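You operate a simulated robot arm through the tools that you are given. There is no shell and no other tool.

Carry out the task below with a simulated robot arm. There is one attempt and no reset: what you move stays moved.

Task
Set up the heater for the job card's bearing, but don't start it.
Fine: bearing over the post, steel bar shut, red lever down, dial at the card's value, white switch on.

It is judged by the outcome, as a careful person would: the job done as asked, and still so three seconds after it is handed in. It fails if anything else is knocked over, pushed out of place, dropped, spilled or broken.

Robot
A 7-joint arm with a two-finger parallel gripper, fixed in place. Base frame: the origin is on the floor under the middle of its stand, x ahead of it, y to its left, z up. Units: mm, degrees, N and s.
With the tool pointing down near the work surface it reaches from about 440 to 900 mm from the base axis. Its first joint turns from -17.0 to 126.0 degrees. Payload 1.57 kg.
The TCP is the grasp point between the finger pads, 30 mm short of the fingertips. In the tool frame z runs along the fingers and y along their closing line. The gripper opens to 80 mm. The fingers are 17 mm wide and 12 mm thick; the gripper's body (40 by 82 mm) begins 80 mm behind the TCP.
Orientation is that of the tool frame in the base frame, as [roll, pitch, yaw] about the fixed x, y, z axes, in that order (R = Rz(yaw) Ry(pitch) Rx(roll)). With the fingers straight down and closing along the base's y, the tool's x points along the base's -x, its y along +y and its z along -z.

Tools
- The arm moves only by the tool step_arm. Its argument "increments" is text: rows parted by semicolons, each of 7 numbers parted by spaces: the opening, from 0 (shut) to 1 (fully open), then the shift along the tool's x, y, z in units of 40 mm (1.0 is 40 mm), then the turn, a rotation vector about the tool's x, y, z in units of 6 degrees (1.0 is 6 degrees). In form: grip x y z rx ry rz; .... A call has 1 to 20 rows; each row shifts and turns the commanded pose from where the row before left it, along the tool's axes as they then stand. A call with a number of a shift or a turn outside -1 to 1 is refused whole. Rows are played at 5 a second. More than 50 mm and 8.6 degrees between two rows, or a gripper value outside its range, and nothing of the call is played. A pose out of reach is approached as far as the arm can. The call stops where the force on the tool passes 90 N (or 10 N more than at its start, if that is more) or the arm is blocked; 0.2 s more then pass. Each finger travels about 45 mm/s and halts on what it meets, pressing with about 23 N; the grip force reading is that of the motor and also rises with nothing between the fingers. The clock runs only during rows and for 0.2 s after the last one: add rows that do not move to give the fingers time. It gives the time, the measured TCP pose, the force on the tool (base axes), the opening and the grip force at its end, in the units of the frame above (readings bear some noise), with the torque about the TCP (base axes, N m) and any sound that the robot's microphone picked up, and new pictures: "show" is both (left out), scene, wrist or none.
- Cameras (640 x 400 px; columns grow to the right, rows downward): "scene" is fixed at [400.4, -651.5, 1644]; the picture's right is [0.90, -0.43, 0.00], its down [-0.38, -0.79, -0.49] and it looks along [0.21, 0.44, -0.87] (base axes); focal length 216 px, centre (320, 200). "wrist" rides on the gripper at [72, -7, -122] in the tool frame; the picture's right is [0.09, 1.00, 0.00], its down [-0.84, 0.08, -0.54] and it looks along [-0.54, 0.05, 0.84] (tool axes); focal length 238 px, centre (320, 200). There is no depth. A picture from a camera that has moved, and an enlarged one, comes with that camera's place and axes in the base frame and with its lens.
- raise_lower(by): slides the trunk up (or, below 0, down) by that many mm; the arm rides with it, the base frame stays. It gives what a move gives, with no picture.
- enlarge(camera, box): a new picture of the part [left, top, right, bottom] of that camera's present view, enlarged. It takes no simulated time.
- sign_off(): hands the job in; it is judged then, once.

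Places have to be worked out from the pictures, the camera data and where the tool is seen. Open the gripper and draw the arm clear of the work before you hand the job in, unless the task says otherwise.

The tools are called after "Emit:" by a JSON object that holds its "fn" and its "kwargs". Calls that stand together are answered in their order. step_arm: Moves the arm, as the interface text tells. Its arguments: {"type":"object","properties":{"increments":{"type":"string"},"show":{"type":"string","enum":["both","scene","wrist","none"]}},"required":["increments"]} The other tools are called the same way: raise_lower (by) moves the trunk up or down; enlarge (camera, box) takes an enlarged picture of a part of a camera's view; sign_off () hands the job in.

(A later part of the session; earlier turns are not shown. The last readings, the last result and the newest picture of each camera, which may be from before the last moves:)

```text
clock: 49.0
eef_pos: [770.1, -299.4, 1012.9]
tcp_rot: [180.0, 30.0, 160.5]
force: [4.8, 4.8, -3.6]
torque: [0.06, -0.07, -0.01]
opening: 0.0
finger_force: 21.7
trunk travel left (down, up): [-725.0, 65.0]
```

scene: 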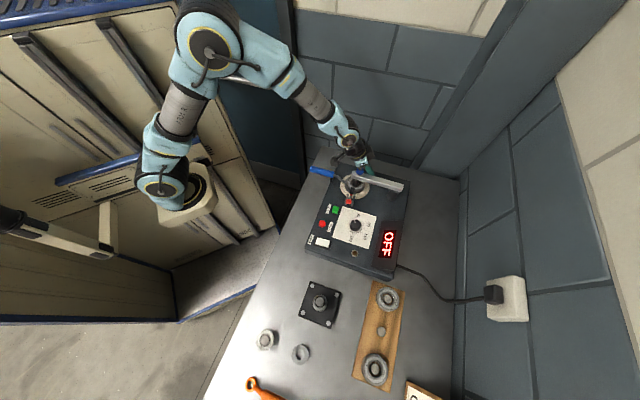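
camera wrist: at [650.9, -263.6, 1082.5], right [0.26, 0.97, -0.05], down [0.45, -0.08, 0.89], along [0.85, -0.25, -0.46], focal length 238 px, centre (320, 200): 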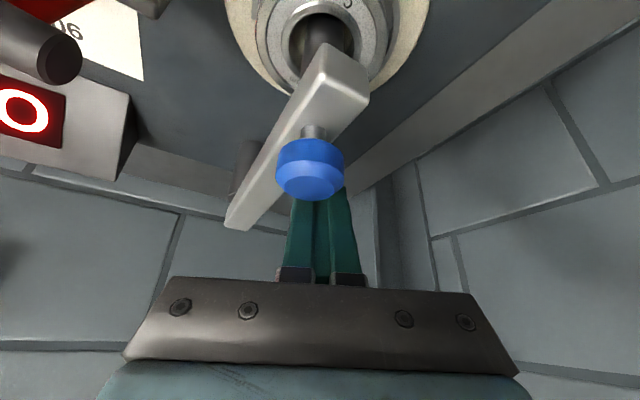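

A 7 N reaction appeared: the bar is at its end stop over the post, i.e. shut. I back the fingers off sideways and rise clear.

Emit:
{"fn": "step_arm", "kwargs": {"increments": "0 -0.132 0.32 0.076 0 0 0; 0 -0.417 0 -0.722 0 0 0; 0 -0.417 0 -0.722 0 0 0; 0 -0.417 0 -0.722 0 0 0; 0 0 0 0 0 0 0"}}

Emit:
{"fn": "enlarge", "kwargs": {"camera": "scene", "box": [320, 130, 420, 220]}}

Emit:
{"fn": "enlarge", "kwargs": {"camera": "wrist", "box": [150, 0, 450, 200]}}

```text
clock: 50.2
eef_pos: [777.2, -290.7, 1112.8]
tcp_rot: [-180.0, 30.0, 160.5]
force: [0.1, 0.5, 0.0]
torque: [0.02, 0.01, 0.0]
opening: 0.0
finger_force: 21.3
trunk travel left (down, up): [-725.0, 65.0]
camera wrist: at [659.8, -255.3, 1182.3], right [0.26, 0.97, -0.05], down [0.45, -0.08, 0.89], along [0.85, -0.25, -0.46], focal length 238 px, centre (320, 200)
```

scene: 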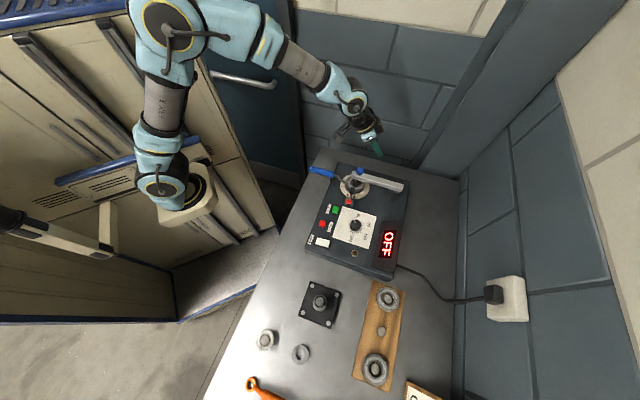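
wrist: 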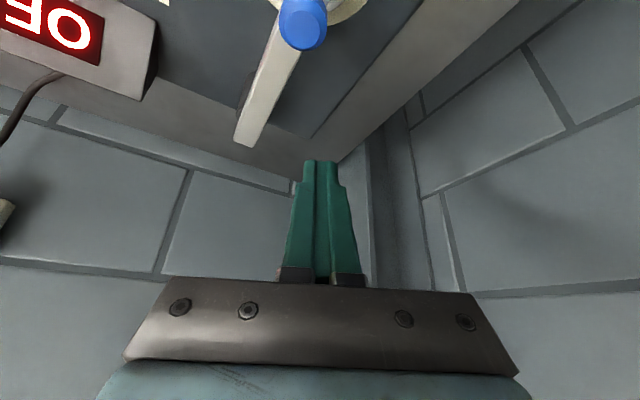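

```text
4.44 times, centred on (370, 175) of scene
camera zoom: at [400.4, -651.5, 1644.0], right [0.9, -0.43, 0.0], down [-0.38, -0.79, -0.49], along [0.21, 0.44, -0.87], focal length 962 px, centre (98, 311)
```

zoom: 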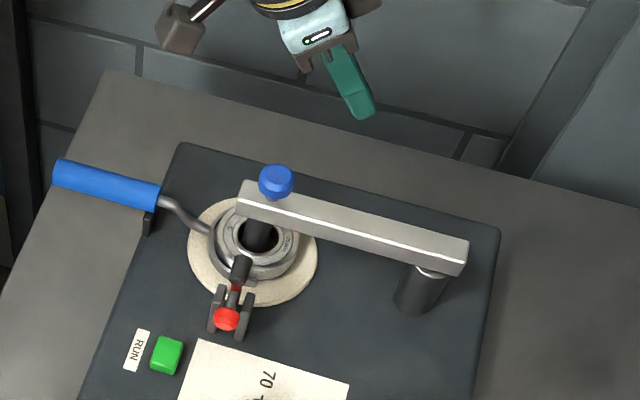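

```text
2.00 times, centred on (300, 100) of wrist
camera zoom: at [659.8, -255.3, 1182.3], right [0.26, 0.97, -0.05], down [0.45, -0.08, 0.89], along [0.85, -0.25, -0.46], focal length 477 px, centre (360, 400)
```

zoom: 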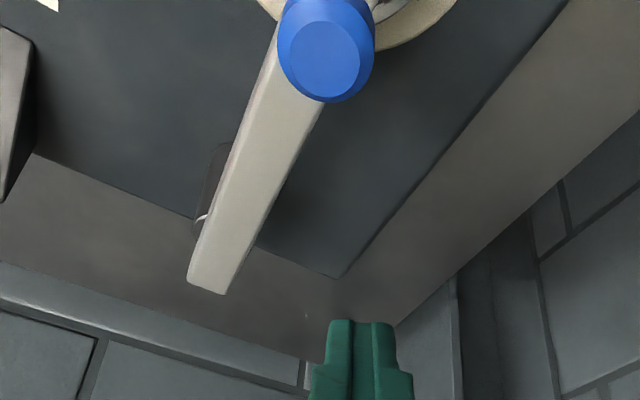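

The bar is shut over the post. Next the red lever: its red arm stands up between the lugs at about (668,-352), with a knob facing the front and a foot facing the post, so it should fold down toward the post. I bring the closed fingers upright in front of it.

Emit:
{"fn": "step_arm", "kwargs": {"increments": "0 0 0 0 0 1 0; 0 0 0 0 0 1 0; 0 0 0 0 0 1 0; 0 0 0 0 0 1 0; 0 0 0 0 0 1 0; 0 0.4925 -0.65 0 0 0 0; 0 0.4925 -0.65 0 0 0 0; 0 0.4925 -0.65 0 0 0 0; 0 0.4925 -0.65 0 0 0 0; 0 0.4925 -0.65 0 0 0 0; 0 0 0 0 0 0 -0.977; 0 0 0 0 0 0 -0.977; 0 0 0 0 0 0 -0.977; 0 0 0 0 0 0 -0.977; 0 0 0 0 0 0 -0.977; 0 0 0 0 0 0 -0.977; 0 0 0 0 0 0 -0.977; 0 0 0 0 0 0 -0.977; 0 0 0 0 0 0 -0.977; 0 0 0 0 0 0 -0.977", "show": "none"}}

Emit:
{"fn": "step_arm", "kwargs": {"increments": "0 0 0 0 0 0 -0.977; 0 0 0 0 0 0 0; 0 0 0 0 0 0 0"}}

Emit:
{"fn": "enlarge", "kwargs": {"camera": "wrist", "box": [200, 40, 440, 200]}}

```text
clock: 54.4
eef_pos: [644.0, -378.9, 1113.3]
tcp_rot: [-179.9, 0.1, -140.8]
force: [-0.2, -0.2, -0.1]
torque: [-0.03, 0.02, -0.02]
opening: 0.0
finger_force: 21.1
trunk travel left (down, up): [-725.0, 65.0]
```

```text
clock: 55.2
eef_pos: [641.4, -378.7, 1113.3]
tcp_rot: [-179.9, 0.0, -135.1]
force: [-0.4, 0.1, 0.0]
torque: [-0.01, -0.02, 0.0]
opening: 0.1
finger_force: 20.8
trunk travel left (down, up): [-725.0, 65.0]
camera wrist: at [595.8, -434.5, 1234.8], right [-0.77, 0.64, 0.0], down [0.54, 0.65, 0.54], along [0.35, 0.42, -0.84], focal length 238 px, centre (320, 200)
```

scene: 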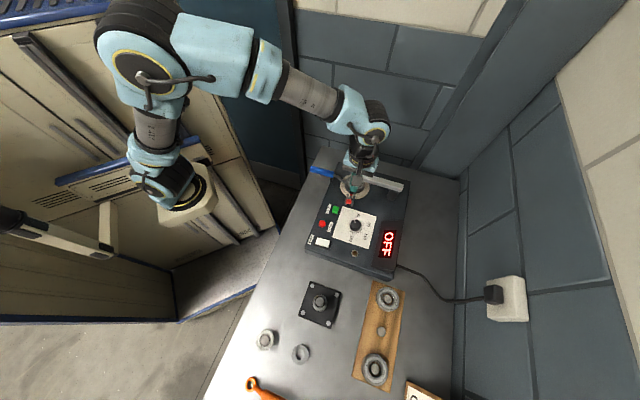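
wrist: 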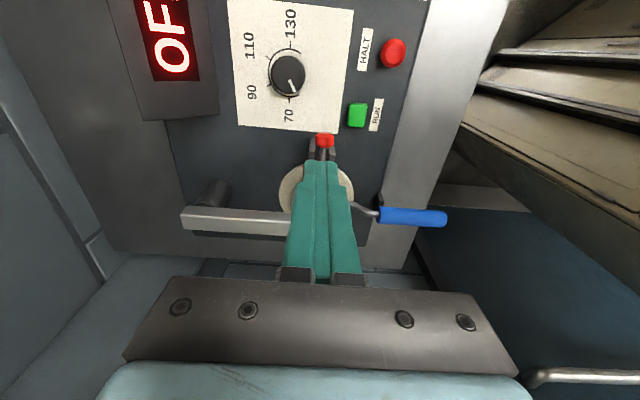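

```text
2.50 times, centred on (320, 120) of wrist
camera zoom: at [595.8, -434.5, 1234.8], right [-0.77, 0.64, 0.0], down [0.54, 0.65, 0.54], along [0.35, 0.42, -0.84], focal length 596 px, centre (320, 400)
```

zoom: 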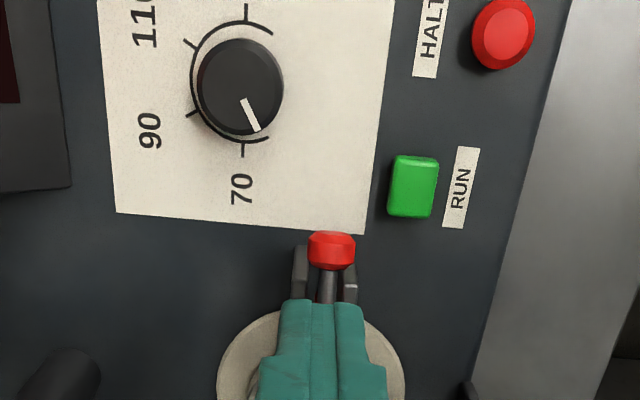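

The lever plane is 4 mm to the side of my fingers; I correct and descend to have the fingertips at z≈1009, in front of the lever's top end and above its red knob.

Emit:
{"fn": "step_arm", "kwargs": {"increments": "0 0 0.05 0.925 0 0 0; 0 0 0.05 0.925 0 0 0; 0 0 0 0 0 0 0"}}

Emit:
{"fn": "enlarge", "kwargs": {"camera": "wrist", "box": [200, 40, 440, 240]}}

Emit:
{"fn": "enlarge", "kwargs": {"camera": "scene", "box": [320, 150, 400, 220]}}

```text
clock: 56.0
eef_pos: [639.1, -375.0, 1037.5]
tcp_rot: [-180.0, 0.0, -135.1]
force: [0.7, 0.3, -0.3]
torque: [0.0, 0.0, 0.0]
opening: 0.1
finger_force: 21.1
trunk travel left (down, up): [-725.0, 65.0]
camera wrist: at [592.9, -431.1, 1159.9], right [-0.77, 0.64, 0.0], down [0.54, 0.65, 0.54], along [0.35, 0.42, -0.84], focal length 238 px, centre (320, 200)
```

scene: 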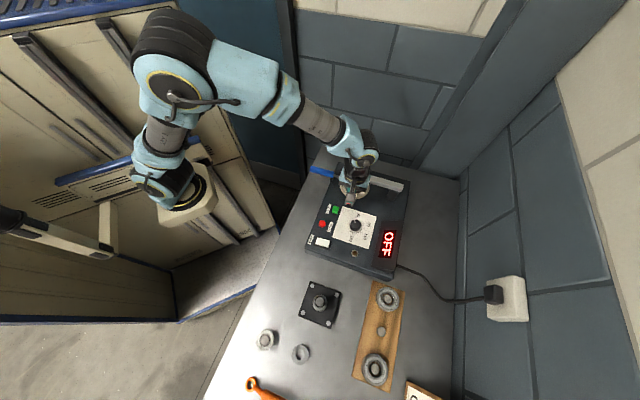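
wrist: 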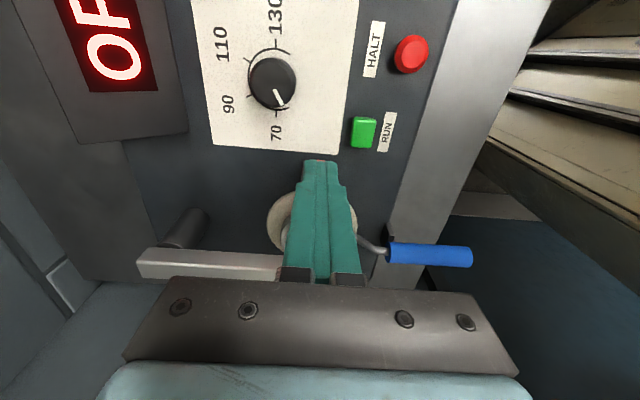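

```text
2.00 times, centred on (320, 140) of wrist
camera zoom: at [592.9, -431.1, 1159.9], right [-0.77, 0.64, 0.0], down [0.54, 0.65, 0.54], along [0.35, 0.42, -0.84], focal length 477 px, centre (320, 320)
```

zoom: 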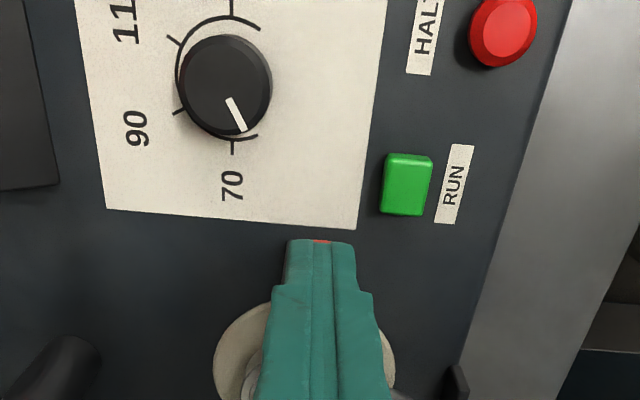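

```text
5.71 times, centred on (360, 185) of scene
camera zoom: at [400.4, -651.5, 1644.0], right [0.9, -0.43, 0.0], down [-0.38, -0.79, -0.49], along [0.21, 0.44, -0.87], focal length 1237 px, centre (91, 286)
```

zoom: 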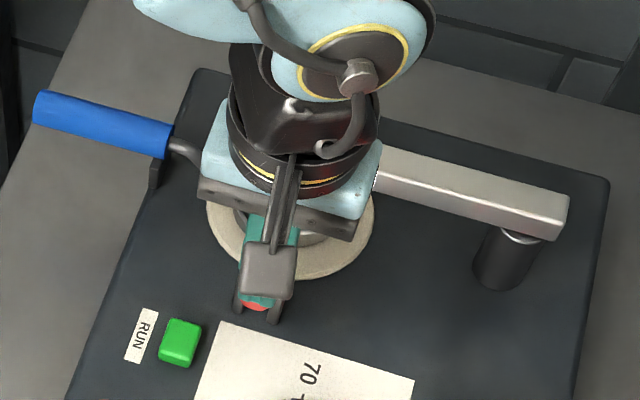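

Aligned with the lever. I push toward the post (+v) 30 mm in gentle rows, watching the force.

Emit:
{"fn": "step_arm", "kwargs": {"increments": "0 -0.25 0 0 0 0 0; 0 -0.25 0 0 0 0 0; 0 -0.25 0 0 0 0 0; 0 0 0 0 0 0 0"}}

Emit:
{"fn": "enlarge", "kwargs": {"camera": "scene", "box": [320, 150, 400, 220]}}

Emit:
{"fn": "enlarge", "kwargs": {"camera": "wrist", "box": [200, 40, 440, 240]}}

```text
clock: 57.0
eef_pos: [662.3, -354.6, 1037.8]
tcp_rot: [-180.0, -0.1, -135.0]
force: [-0.7, 0.0, 0.3]
torque: [-0.01, 0.0, 0.04]
opening: 0.0
finger_force: 21.4
trunk travel left (down, up): [-725.0, 65.0]
camera wrist: at [614.3, -410.5, 1160.5], right [-0.77, 0.64, 0.0], down [0.54, 0.65, 0.54], along [0.35, 0.42, -0.84], focal length 238 px, centre (320, 200)
```

scene: 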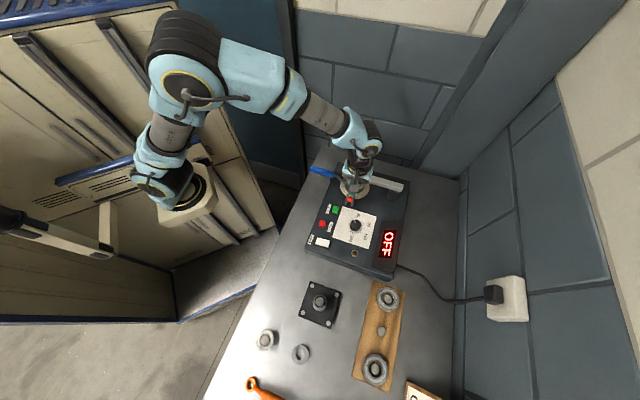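
wrist: 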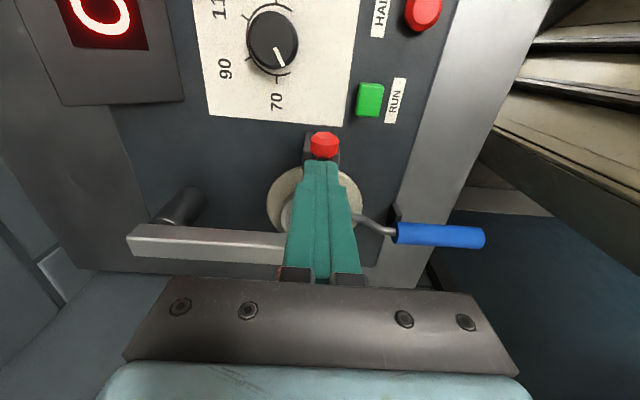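

```text
5.71 times, centred on (360, 185) of scene
camera zoom: at [400.4, -651.5, 1644.0], right [0.9, -0.43, 0.0], down [-0.38, -0.79, -0.49], along [0.21, 0.44, -0.87], focal length 1237 px, centre (91, 286)
```

zoom: 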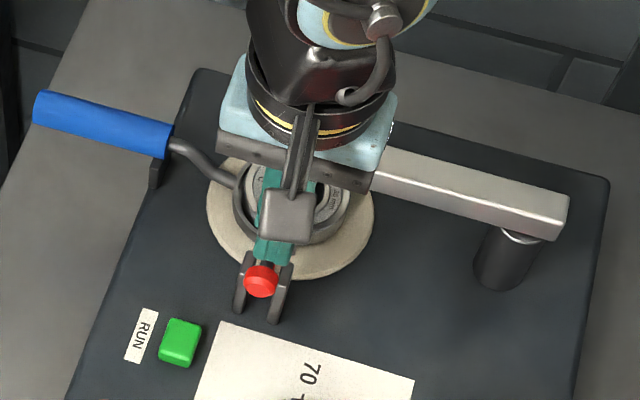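

```text
2.00 times, centred on (320, 140) of wrist
camera zoom: at [614.3, -410.5, 1160.5], right [-0.77, 0.64, 0.0], down [0.54, 0.65, 0.54], along [0.35, 0.42, -0.84], focal length 477 px, centre (320, 320)
```

zoom: 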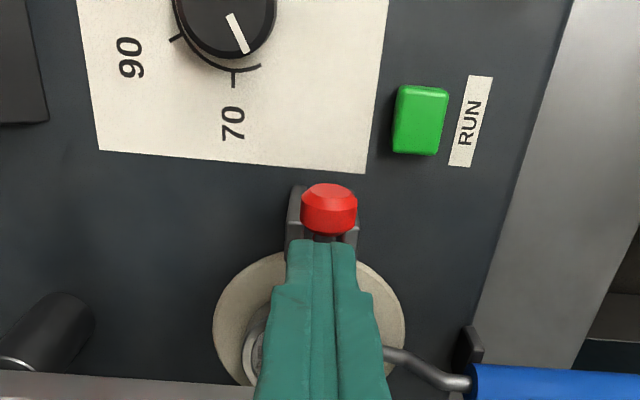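

The lever is yielding toward the post with almost no force (the red knob has risen and moved back). I keep pushing, another ~27 mm.

Emit:
{"fn": "step_arm", "kwargs": {"increments": "0 -0.225 0 0.02 0 0 0; 0 -0.225 0 0.03 0 0 0; 0 -0.225 0 0.05 0 0 0; 0 0 0 0 0 0 0"}}

Emit:
{"fn": "enlarge", "kwargs": {"camera": "scene", "box": [320, 150, 400, 220]}}

Emit:
{"fn": "enlarge", "kwargs": {"camera": "wrist", "box": [200, 60, 440, 260]}}

```text
clock: 58.0
eef_pos: [679.2, -335.5, 1034.9]
tcp_rot: [-180.0, 0.1, -135.0]
force: [-1.1, 0.4, -0.4]
torque: [-0.01, -0.03, 0.01]
opening: 0.0
finger_force: 21.6
trunk travel left (down, up): [-725.0, 65.0]
camera wrist: at [633.1, -391.3, 1157.0], right [-0.77, 0.64, 0.0], down [0.54, 0.65, 0.54], along [0.35, 0.42, -0.84], focal length 238 px, centre (320, 200)
```

scene: 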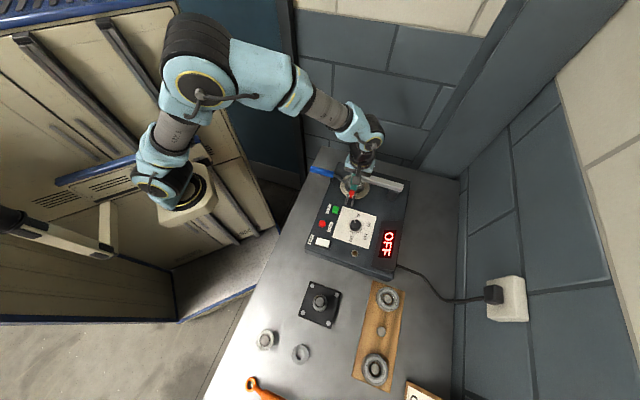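
wrist: 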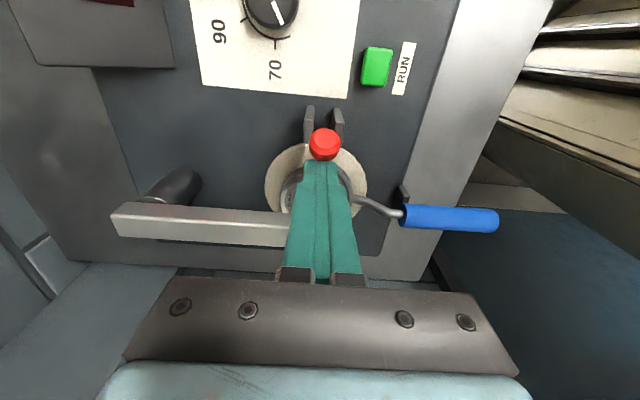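

```text
5.71 times, centred on (360, 185) of scene
camera zoom: at [400.4, -651.5, 1644.0], right [0.9, -0.43, 0.0], down [-0.38, -0.79, -0.49], along [0.21, 0.44, -0.87], focal length 1237 px, centre (91, 286)
```

zoom: 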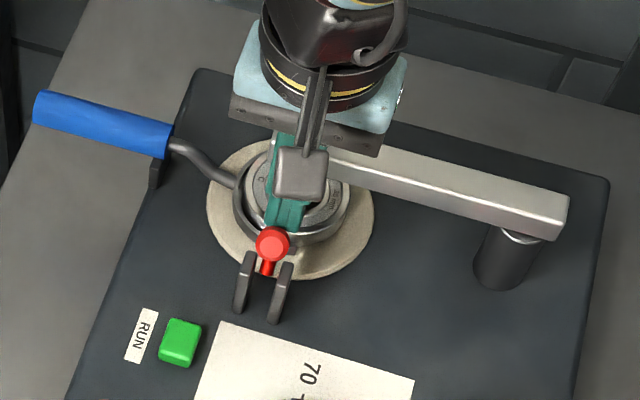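

```text
2.00 times, centred on (320, 160) of wrist
camera zoom: at [633.1, -391.3, 1157.0], right [-0.77, 0.64, 0.0], down [0.54, 0.65, 0.54], along [0.35, 0.42, -0.84], focal length 477 px, centre (320, 280)
```

zoom: 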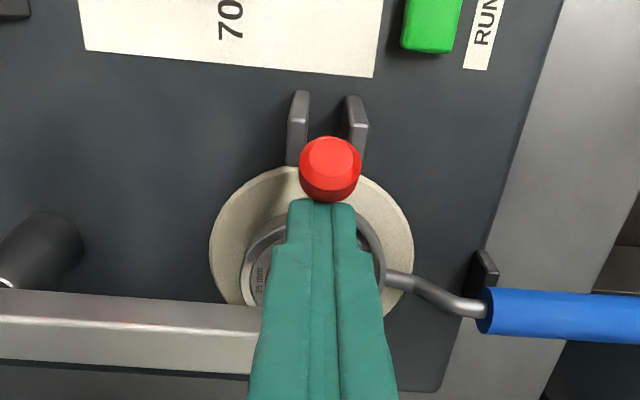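

The lever has gone past vertical, about 30°. I lift the fingers straight up to see where it rests now.

Emit:
{"fn": "step_arm", "kwargs": {"increments": "0 0 0 -0.5 0 0 0; 0 0 0 -0.9 0 0 0; 0 0 0 0 0 0 0"}}

Emit:
{"fn": "enlarge", "kwargs": {"camera": "scene", "box": [320, 150, 400, 220]}}

Emit:
{"fn": "enlarge", "kwargs": {"camera": "wrist", "box": [200, 60, 440, 260]}}

```text
clock: 58.8
eef_pos: [678.9, -336.6, 1090.7]
tcp_rot: [180.0, 0.1, -135.1]
force: [-0.4, -0.1, 0.5]
torque: [0.0, 0.01, 0.01]
opening: 0.0
finger_force: 21.1
trunk travel left (down, up): [-725.0, 65.0]
camera wrist: at [632.4, -392.9, 1213.2], right [-0.77, 0.64, 0.0], down [0.54, 0.65, 0.54], along [0.35, 0.42, -0.84], focal length 238 px, centre (320, 200)
```

scene: 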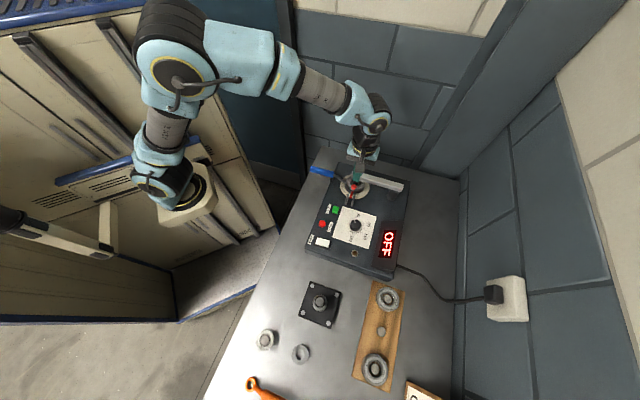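
wrist: 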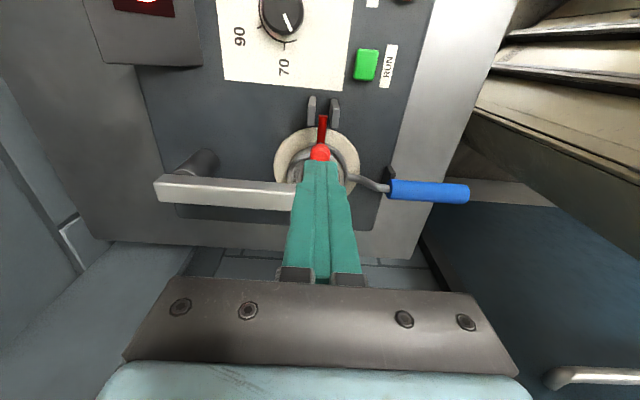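

```text
5.71 times, centred on (360, 185) of scene
camera zoom: at [400.4, -651.5, 1644.0], right [0.9, -0.43, 0.0], down [-0.38, -0.79, -0.49], along [0.21, 0.44, -0.87], focal length 1237 px, centre (91, 286)
```

zoom: 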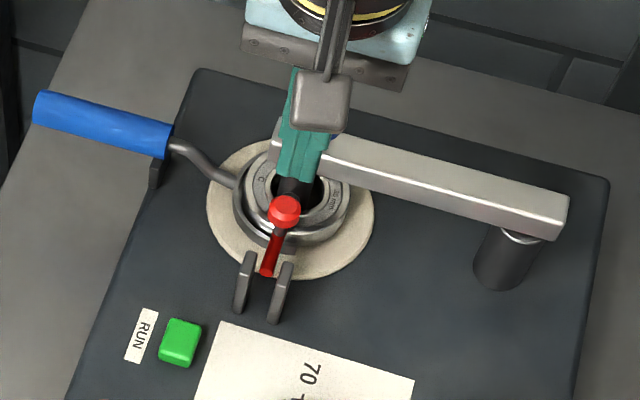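

```text
2.00 times, centred on (320, 160) of wrist
camera zoom: at [632.4, -392.9, 1213.2], right [-0.77, 0.64, 0.0], down [0.54, 0.65, 0.54], along [0.35, 0.42, -0.84], focal length 477 px, centre (320, 280)
```

zoom: 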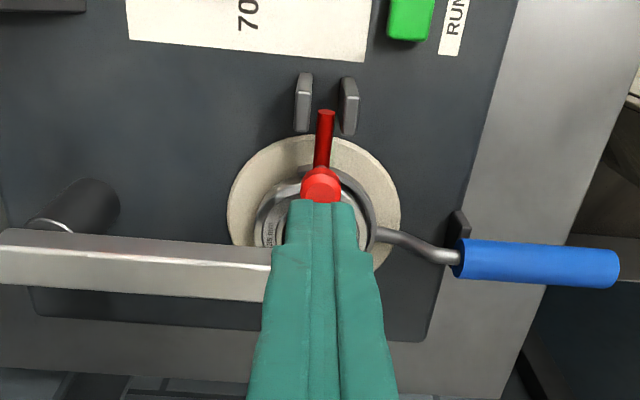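

The lever has fallen over toward the post by itself, knob up. I draw back to see how far down it lies.

Emit:
{"fn": "step_arm", "kwargs": {"increments": "0 0.9 0 -0.2 0 0 0; 0 0.9 0 -0.2 0 0 0; 0 0.6 0 0 0 0 0; 0 0 0 0 0 0 0"}}

Emit:
{"fn": "enlarge", "kwargs": {"camera": "scene", "box": [330, 150, 400, 210]}}

Emit:
{"fn": "enlarge", "kwargs": {"camera": "wrist", "box": [240, 100, 400, 280]}}

```text
clock: 59.8
eef_pos: [610.5, -404.3, 1107.1]
tcp_rot: [-180.0, 0.0, -135.1]
force: [0.6, 0.6, 1.1]
torque: [0.0, -0.02, 0.02]
opening: 0.0
finger_force: 21.8
trunk travel left (down, up): [-725.0, 65.0]
camera wrist: at [565.0, -460.0, 1229.2], right [-0.77, 0.64, 0.0], down [0.54, 0.65, 0.54], along [0.35, 0.42, -0.84], focal length 238 px, centre (320, 200)
```

scene: 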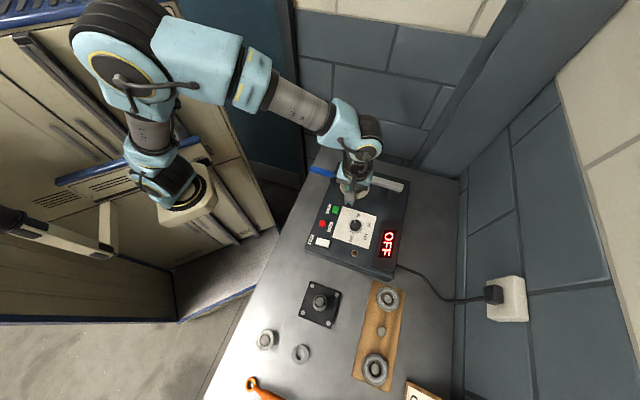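
wrist: 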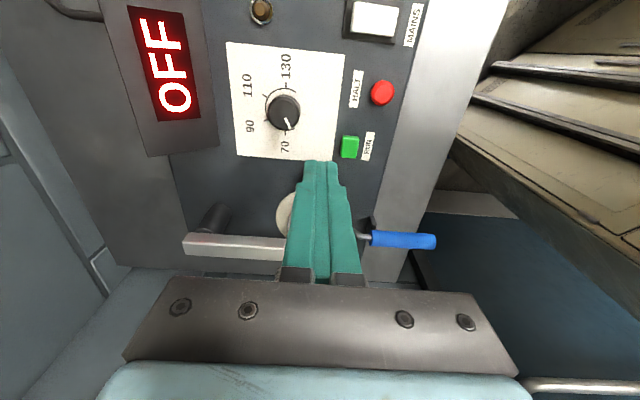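

```text
6.67 times, centred on (365, 180) of scene
camera zoom: at [400.4, -651.5, 1644.0], right [0.9, -0.43, 0.0], down [-0.38, -0.79, -0.49], along [0.21, 0.44, -0.87], focal length 1443 px, centre (20, 333)
```

zoom: 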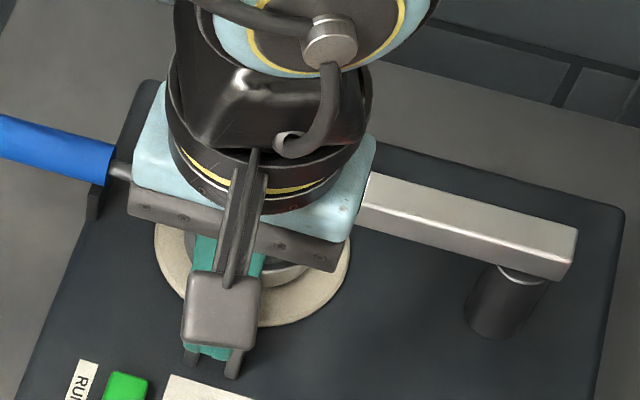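

```text
2.22 times, centred on (320, 190) of wrist
camera zoom: at [565.0, -460.0, 1229.2], right [-0.77, 0.64, 0.0], down [0.54, 0.65, 0.54], along [0.35, 0.42, -0.84], focal length 530 px, centre (320, 222)
```

zoom: 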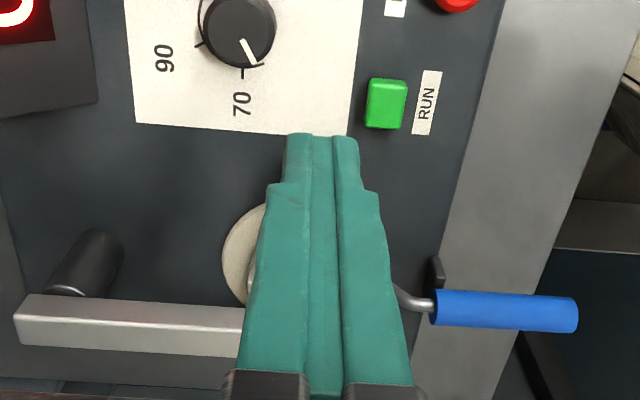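

Emit:
{"fn": "step_arm", "kwargs": {"increments": "0 0.3 0.9 0 0 0 0; 0 0.3 0.9 0 0 0 0; 0 0.3 0.9 0 0 0 0; 0 0 0 0 0 0 0"}}

Emit:
{"fn": "enlarge", "kwargs": {"camera": "scene", "box": [330, 150, 400, 210]}}

Emit:
{"fn": "enlarge", "kwargs": {"camera": "wrist", "box": [140, 160, 320, 290]}}

```text
clock: 60.8
eef_pos: [511.7, -352.5, 1107.5]
tcp_rot: [-179.9, 0.0, -135.1]
force: [-0.1, 0.8, -0.1]
torque: [0.01, -0.01, 0.01]
opening: 0.0
finger_force: 21.3
trunk travel left (down, up): [-725.0, 65.0]
camera wrist: at [465.1, -408.6, 1230.2], right [-0.77, 0.64, 0.0], down [0.54, 0.65, 0.54], along [0.35, 0.42, -0.84], focal length 238 px, centre (320, 200)
```

scene: 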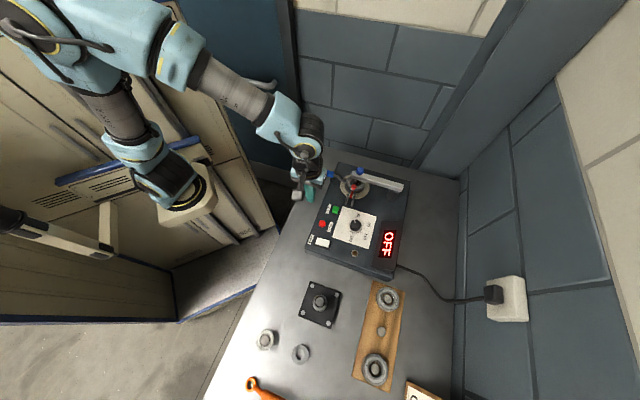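
wrist: 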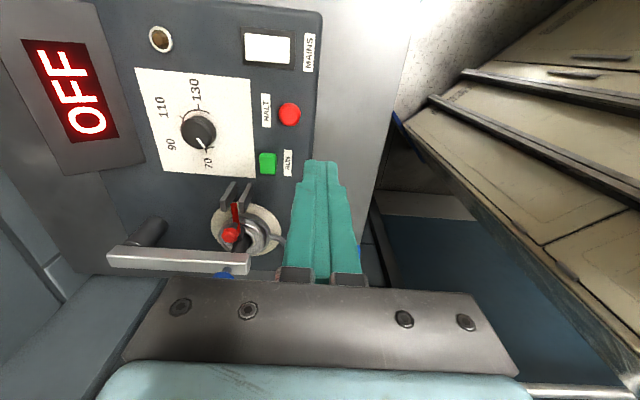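

```text
6.67 times, centred on (365, 180) of scene
camera zoom: at [400.4, -651.5, 1644.0], right [0.9, -0.43, 0.0], down [-0.38, -0.79, -0.49], along [0.21, 0.44, -0.87], focal length 1443 px, centre (20, 333)
```

zoom: 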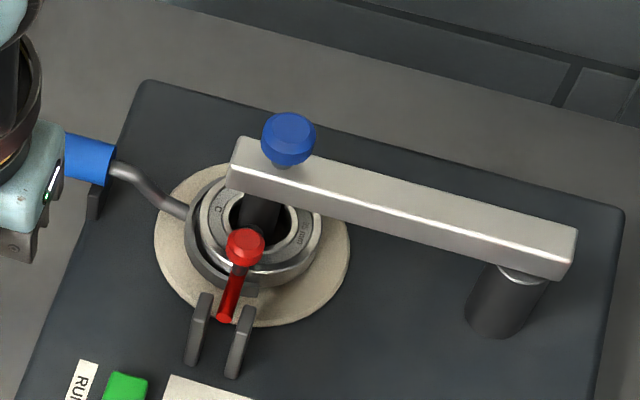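

```text
3.08 times, centred on (230, 225) of wrist
camera zoom: at [465.1, -408.6, 1230.2], right [-0.77, 0.64, 0.0], down [0.54, 0.65, 0.54], along [0.35, 0.42, -0.84], focal length 733 px, centre (597, 123)
```

zoom: 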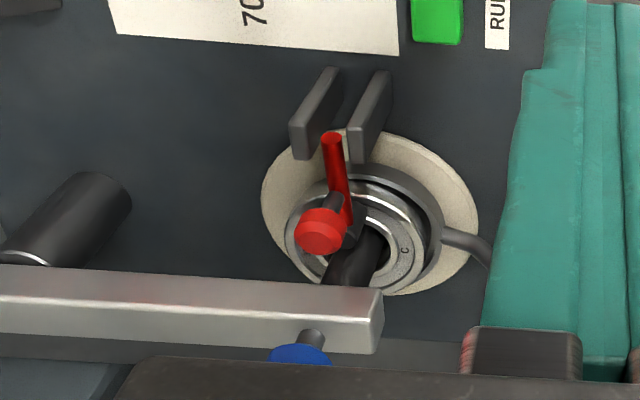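

The lever lies over toward the post with its knob up. I go to the left side again to see, from a flat angle, whether it is fully down.

Emit:
{"fn": "step_arm", "kwargs": {"increments": "0 0 0 0 0 0 1; 0 0 0 0 0 0 1; 0 0 0 0 0 0 1; 0 0 0 0 0 0 1; 0 0 0 0 0 0 1; 0 0 0 0 0 0 1; 0 0 0 0 0 0 1; 0 0 0 0 0 0 1; 0 0 0 0 0 0 1; 0 0 0 0 0 0 1; 0 0 0 0 0 0 1; 0 0 0 0 0 0 1; 0 0 0 0 0 0 1; 0 0 0 0 0 0 1; 0 0 0 0 0 0 1; 0 0.53 0.7 0 0 0 0; 0 0.53 0.7 0 0 0 0; 0 0.53 0.7 0 0 0 0", "show": "none"}}

Emit:
{"fn": "step_arm", "kwargs": {"increments": "0 0 0 0 0 -1 0; 0 0 0 0 0 -1 0; 0 0 0 0 0 -1 0; 0 0 0 0 0 -1 0; 0 0 0 0 0 -1 0; 0 0.25 0 0.43 0 0 0; 0 0.25 0 0.43 0 0 0; 0 0 0 0 0 0 0"}}

Emit:
{"fn": "enlarge", "kwargs": {"camera": "wrist", "box": [260, 120, 420, 260]}}

```text
clock: 64.6
eef_pos: [523.2, -249.8, 1106.7]
tcp_rot: [180.0, -0.1, 134.8]
force: [0.9, 0.0, -0.4]
torque: [0.04, 0.01, 0.02]
opening: 0.0
finger_force: 21.7
trunk travel left (down, up): [-725.0, 65.0]
```

```text
clock: 66.4
eef_pos: [522.2, -246.9, 1067.1]
tcp_rot: [179.9, 30.0, 134.8]
force: [0.5, -0.3, 0.2]
torque: [-0.01, -0.03, 0.02]
opening: 0.0
finger_force: 21.6
trunk travel left (down, up): [-725.0, 65.0]
camera wrist: at [431.1, -164.7, 1136.8], right [0.65, 0.76, -0.05], down [0.37, -0.27, 0.89], along [0.66, -0.59, -0.46], focal length 238 px, centre (320, 200)
```

scene: 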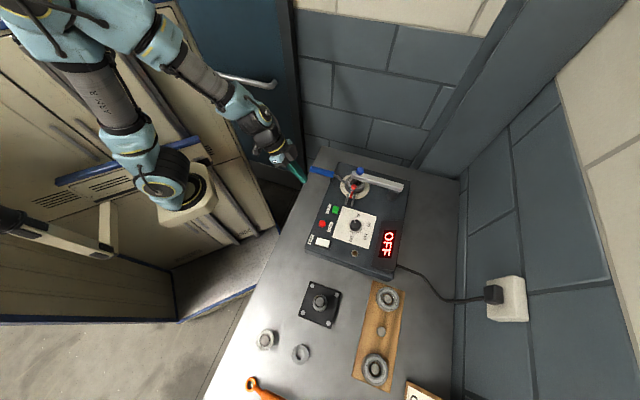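
wrist: 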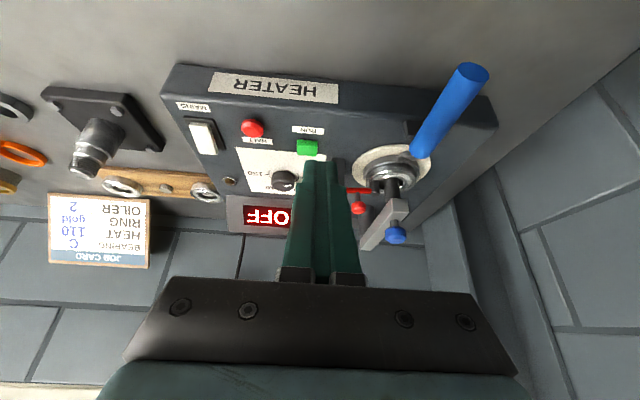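

```text
2.86 times, centred on (340, 190) of wrist
camera zoom: at [431.1, -164.7, 1136.8], right [0.65, 0.76, -0.05], down [0.37, -0.27, 0.89], along [0.66, -0.59, -0.46], focal length 681 px, centre (263, 229)
```

zoom: 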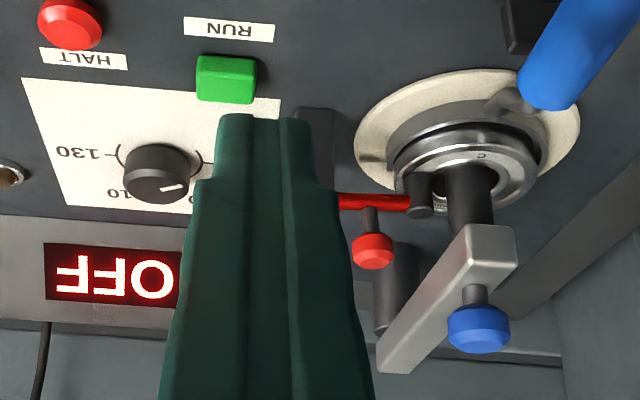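

Emit:
{"fn": "enlarge", "kwargs": {"camera": "wrist", "box": [335, 150, 425, 230]}}

```text
5.00 times, centred on (380, 190) of wrist
camera zoom: at [431.1, -164.7, 1136.8], right [0.65, 0.76, -0.05], down [0.37, -0.27, 0.89], along [0.66, -0.59, -0.46], focal length 1192 px, centre (20, 250)
```

zoom: 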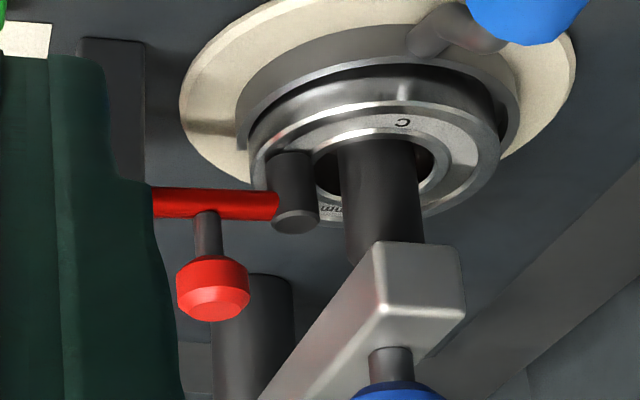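

The lever is down: arm level (even ~2° past), knob up, its foot resting on the bearing. I'll confirm with a light press on the red knob from above, so I bring the closed fingers over it.

Emit:
{"fn": "step_arm", "kwargs": {"increments": "0 0 0 0 0 1 0; 0 0 0 0 0 1 0; 0 0 0 0 0 1 0; 0 0 0 0 0 1 0; 0 0 0 0 0 1 0; 0 -0.86 0.3255 -0.165 0 0 0; 0 -0.86 0.3255 -0.165 0 0 0; 0 -0.86 0.3255 -0.165 0 0 0; 0 -0.86 0.3255 -0.165 0 0 0; 0 -0.86 0.3255 -0.165 0 0 0; 0 0 0 0 0 0 0; 0 0 0 0 0 0 0"}}

Emit:
{"fn": "enlarge", "kwargs": {"camera": "wrist", "box": [220, 60, 420, 220]}}

```text
clock: 69.0
eef_pos: [692.8, -324.3, 1100.8]
tcp_rot: [179.9, -0.1, 134.9]
force: [0.0, -0.7, 0.3]
torque: [0.0, -0.01, 0.0]
opening: 0.0
finger_force: 21.2
trunk travel left (down, up): [-725.0, 65.0]
camera wrist: at [636.6, -278.3, 1223.4], right [0.64, 0.77, 0.0], down [0.65, -0.54, 0.54], along [0.42, -0.35, -0.84], focal length 238 px, centre (320, 200)
```

scene: 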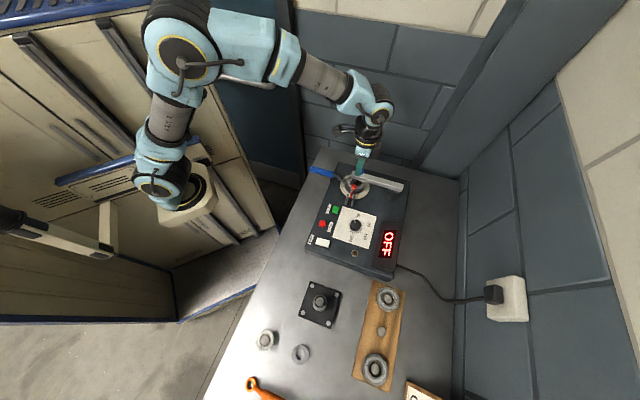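
wrist: 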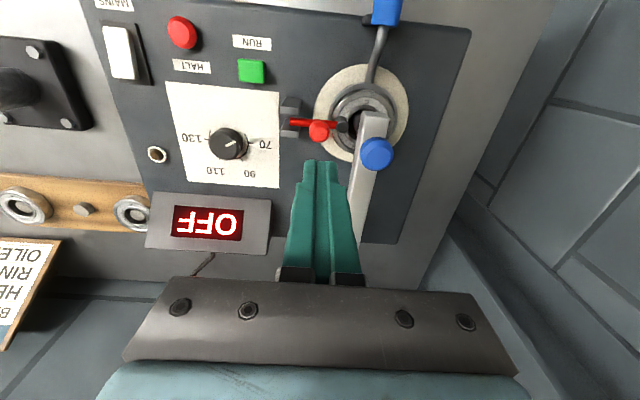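

```text
2.50 times, centred on (320, 140) of wrist
camera zoom: at [636.6, -278.3, 1223.4], right [0.64, 0.77, 0.0], down [0.65, -0.54, 0.54], along [0.42, -0.35, -0.84], focal length 596 px, centre (320, 350)
```

zoom: 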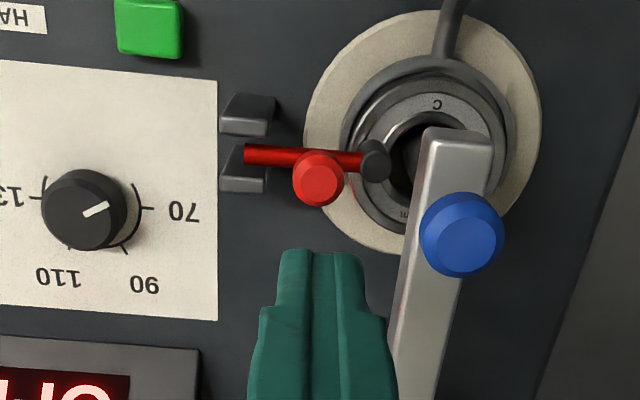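

Good view: bar over post, lever down with its foot on the bearing beside the bar. I descend to just above the red knob.

Emit:
{"fn": "step_arm", "kwargs": {"increments": "0 0.039 -0.023 0.85 0 0 0; 0 0.039 -0.023 0.85 0 0 0; 0 0 0 0.05 0 0 0; 0 0 0 0.05 0 0 0; 0 0 0 0 0 0 0", "show": "wrist"}}

```text
clock: 70.2
eef_pos: [688.2, -323.2, 1028.3]
tcp_rot: [179.9, 0.1, 134.9]
force: [3.0, 0.9, 7.1]
torque: [0.0, -0.05, 0.0]
opening: 0.0
finger_force: 21.4
trunk travel left (down, up): [-725.0, 65.0]
camera wrist: at [632.3, -277.0, 1150.9], right [0.64, 0.77, 0.0], down [0.64, -0.54, 0.54], along [0.42, -0.35, -0.84], focal length 238 px, centre (320, 200)
```

wrist: 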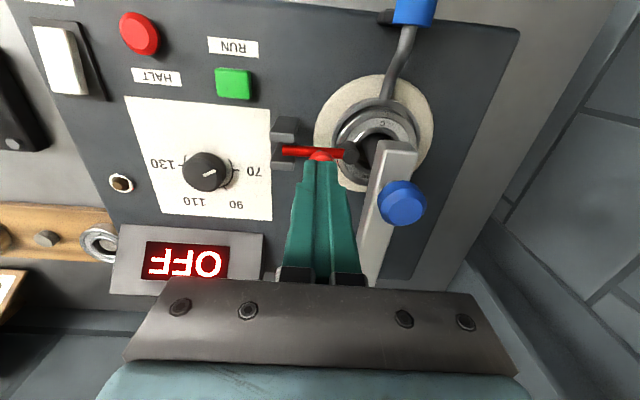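

Contact at 7 N. I press 2 mm further to see whether the lever gives.

Emit:
{"fn": "step_arm", "kwargs": {"increments": "0 0 0 0.05 0 0 0; 0 0 0 0 0 0 0", "show": "none"}}

```text
clock: 70.8
eef_pos: [688.2, -323.0, 1028.8]
tcp_rot: [179.9, 0.2, 135.0]
force: [2.4, -0.1, 27.7]
torque: [-0.07, 0.0, 0.08]
opening: 0.1
finger_force: 20.9
trunk travel left (down, up): [-725.0, 65.0]
```

It holds firm: 28 N without moving, so the lever is fully down. I rise and go over to the white MAINS switch for a close look.

Emit:
{"fn": "step_arm", "kwargs": {"increments": "0 0 0 -0.6 0 0 0; 0 0 0 -0.9 0 0 0; 0 0.1825 -0.919 0 0 0 0; 0 0.1825 -0.919 0 0 0 0; 0 0.1825 -0.919 0 0 0 0; 0 0.1825 -0.919 0 0 0 0; 0 0.1825 -0.919 0 0 0 0; 0 0.1825 -0.919 0 0 0 0; 0 0 0 0 0 0 0; 0 0 0 0 0 0 0"}}

Emit:
{"fn": "enlarge", "kwargs": {"camera": "wrist", "box": [240, 60, 420, 180]}}

Emit:
{"fn": "enlarge", "kwargs": {"camera": "wrist", "box": [280, 80, 360, 150]}}

```text
clock: 73.0
eef_pos: [501.3, -448.6, 1086.9]
tcp_rot: [-180.0, 0.0, 134.9]
force: [0.3, -0.1, -0.9]
torque: [-0.02, 0.0, 0.03]
opening: 0.0
finger_force: 21.2
trunk travel left (down, up): [-725.0, 65.0]
camera wrist: at [444.9, -401.8, 1210.2], right [0.64, 0.77, 0.0], down [0.65, -0.54, 0.54], along [0.42, -0.35, -0.84], focal length 238 px, centre (320, 200)
```

scene: 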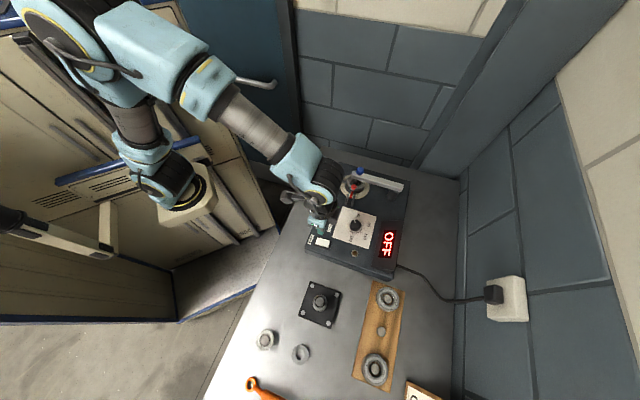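
wrist: 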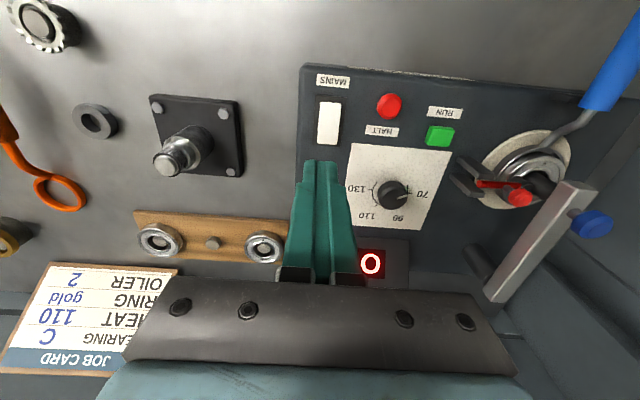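

```text
3.33 times, centred on (330, 120) of wrist
camera zoom: at [444.9, -401.8, 1210.2], right [0.64, 0.77, 0.0], down [0.65, -0.54, 0.54], along [0.42, -0.35, -0.84], focal length 794 px, centre (287, 467)
```

zoom: 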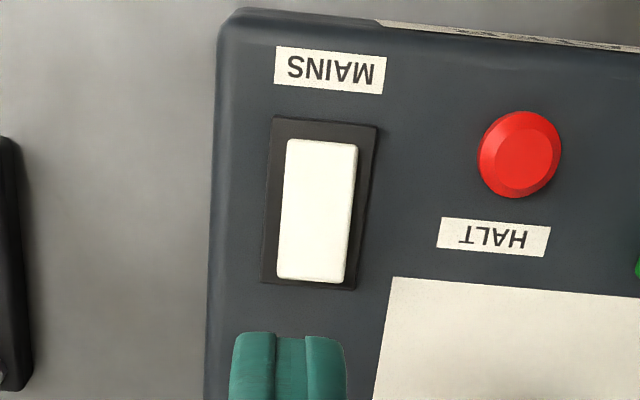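

```text
5.71 times, centred on (320, 115) of wrist
camera zoom: at [444.9, -401.8, 1210.2], right [0.64, 0.77, 0.0], down [0.65, -0.54, 0.54], along [0.42, -0.35, -0.84], focal length 1362 px, centre (320, 686)
```

zoom: 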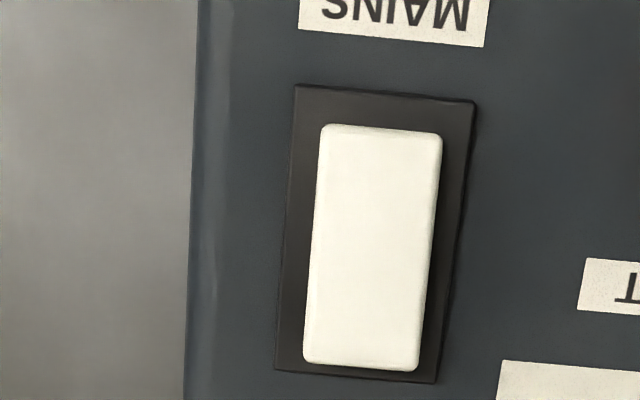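

Emit:
{"fn": "enlarge", "kwargs": {"camera": "scene", "box": [300, 225, 345, 255]}}

```text
13.33 times, centred on (322, 240) of scene
camera zoom: at [400.4, -651.5, 1644.0], right [0.9, -0.43, 0.0], down [-0.38, -0.79, -0.49], along [0.21, 0.44, -0.87], focal length 2886 px, centre (287, -333)
```

zoom: 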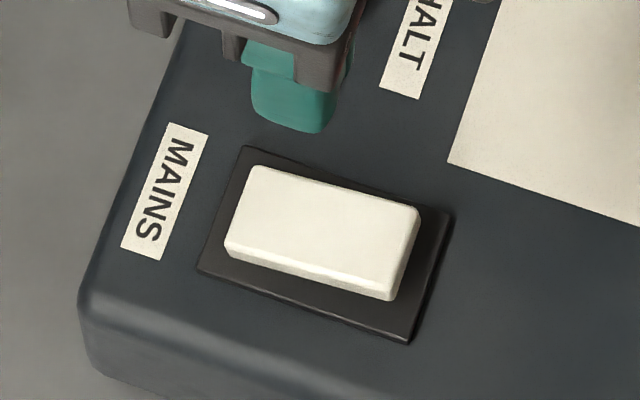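

The rocker's far end (+u, away from the MAINS label) stands ~5 mm higher than the other, so that is the end to press. I bring the fingertips over that end, at about (523,-453), tip z≈945.

Emit:
{"fn": "step_arm", "kwargs": {"increments": "0 -0.154 0.099 0.933 0 0 0; 0 -0.154 0.099 0.933 0 0 0; 0 -0.154 0.099 0.933 0 0 0; 0 0 0 0 0 0 0; 0 0 0 0 0 0 0"}}

Emit:
{"fn": "enlarge", "kwargs": {"camera": "wrist", "box": [240, 60, 420, 200]}}

Emit:
{"fn": "enlarge", "kwargs": {"camera": "scene", "box": [300, 215, 350, 255]}}

```text
clock: 74.2
eef_pos: [525.2, -451.8, 973.9]
tcp_rot: [179.9, 0.0, 134.9]
force: [1.1, -0.9, -0.6]
torque: [0.01, 0.03, 0.01]
opening: 0.2
finger_force: 21.3
trunk travel left (down, up): [-725.0, 65.0]
camera wrist: at [469.7, -405.4, 1097.0], right [0.64, 0.77, 0.0], down [0.65, -0.54, 0.54], along [0.42, -0.35, -0.84], focal length 238 px, centre (320, 200)
```

scene: 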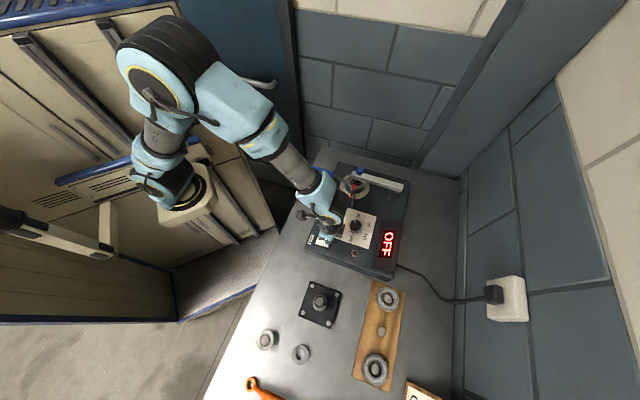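
wrist: 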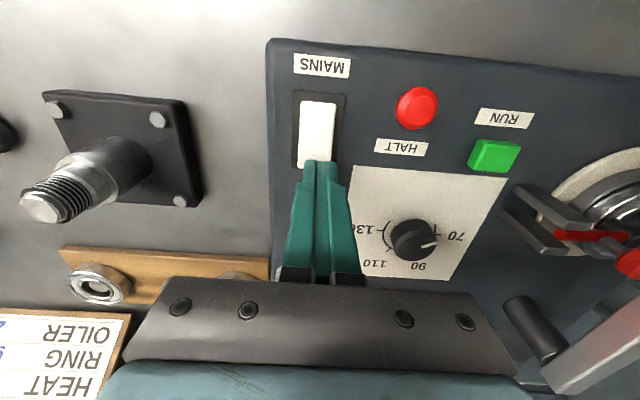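

```text
2.86 times, centred on (330, 130) of wrist
camera zoom: at [469.7, -405.4, 1097.0], right [0.64, 0.77, 0.0], down [0.65, -0.54, 0.54], along [0.42, -0.35, -0.84], focal length 681 px, centre (291, 400)
```

zoom: 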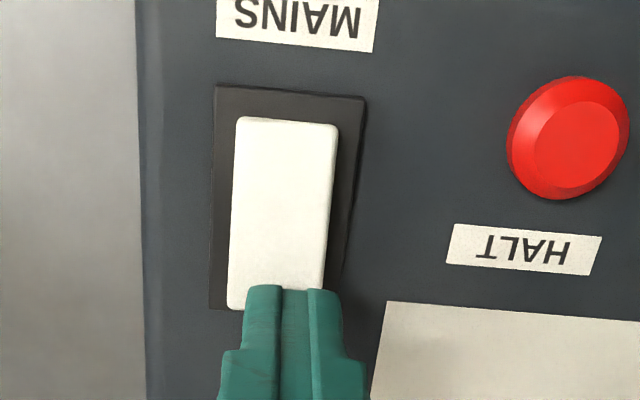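

```text
10.00 times, centred on (325, 235) of scene
camera zoom: at [400.4, -651.5, 1644.0], right [0.9, -0.43, 0.0], down [-0.38, -0.79, -0.49], along [0.21, 0.44, -0.87], focal length 2164 px, centre (270, -150)
```

zoom: 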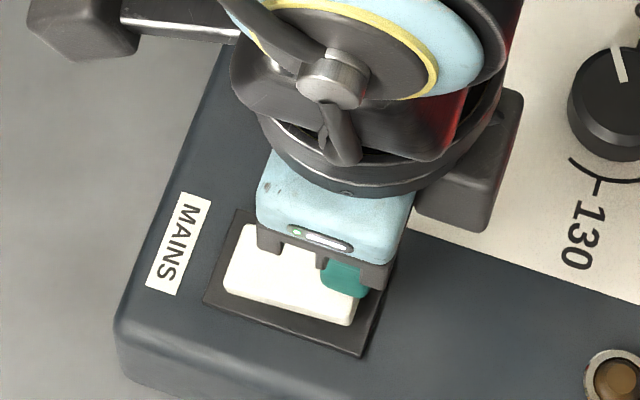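

The fingertips will land on the last ~11 mm of the raised end. I trim 3 mm each way and press down in 4 mm rows.

Emit:
{"fn": "step_arm", "kwargs": {"increments": "0 0.075 -0.075 0.1 0 0 0; 0 0 0 0.1 0 0 0; 0 0 0 0.1 0 0 0; 0 0 0 0.1 0 0 0; 0 0 0 0 0 0 0"}}

```text
clock: 75.4
eef_pos: [519.7, -452.2, 964.3]
tcp_rot: [179.9, 0.6, 134.9]
force: [-1.9, 7.3, 72.2]
torque: [0.59, 0.44, -0.35]
opening: 0.1
finger_force: 21.4
trunk travel left (down, up): [-725.0, 65.0]
camera wrist: at [463.7, -405.6, 1085.6], right [0.64, 0.77, 0.0], down [0.64, -0.54, 0.55], along [0.42, -0.35, -0.84], focal length 238 px, centre (320, 200)
```

scene: 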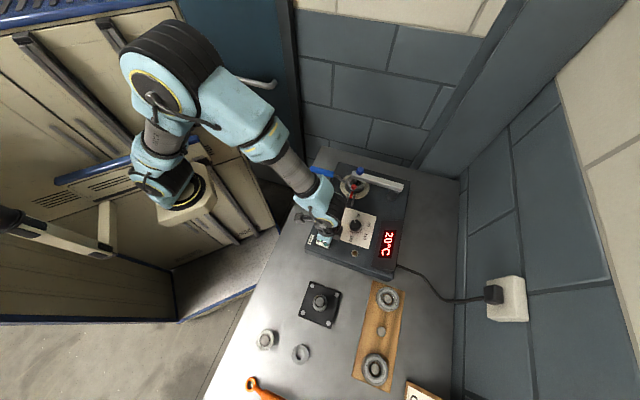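
wrist: 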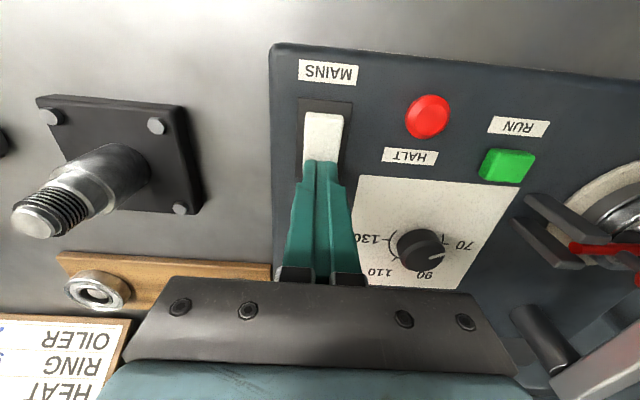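

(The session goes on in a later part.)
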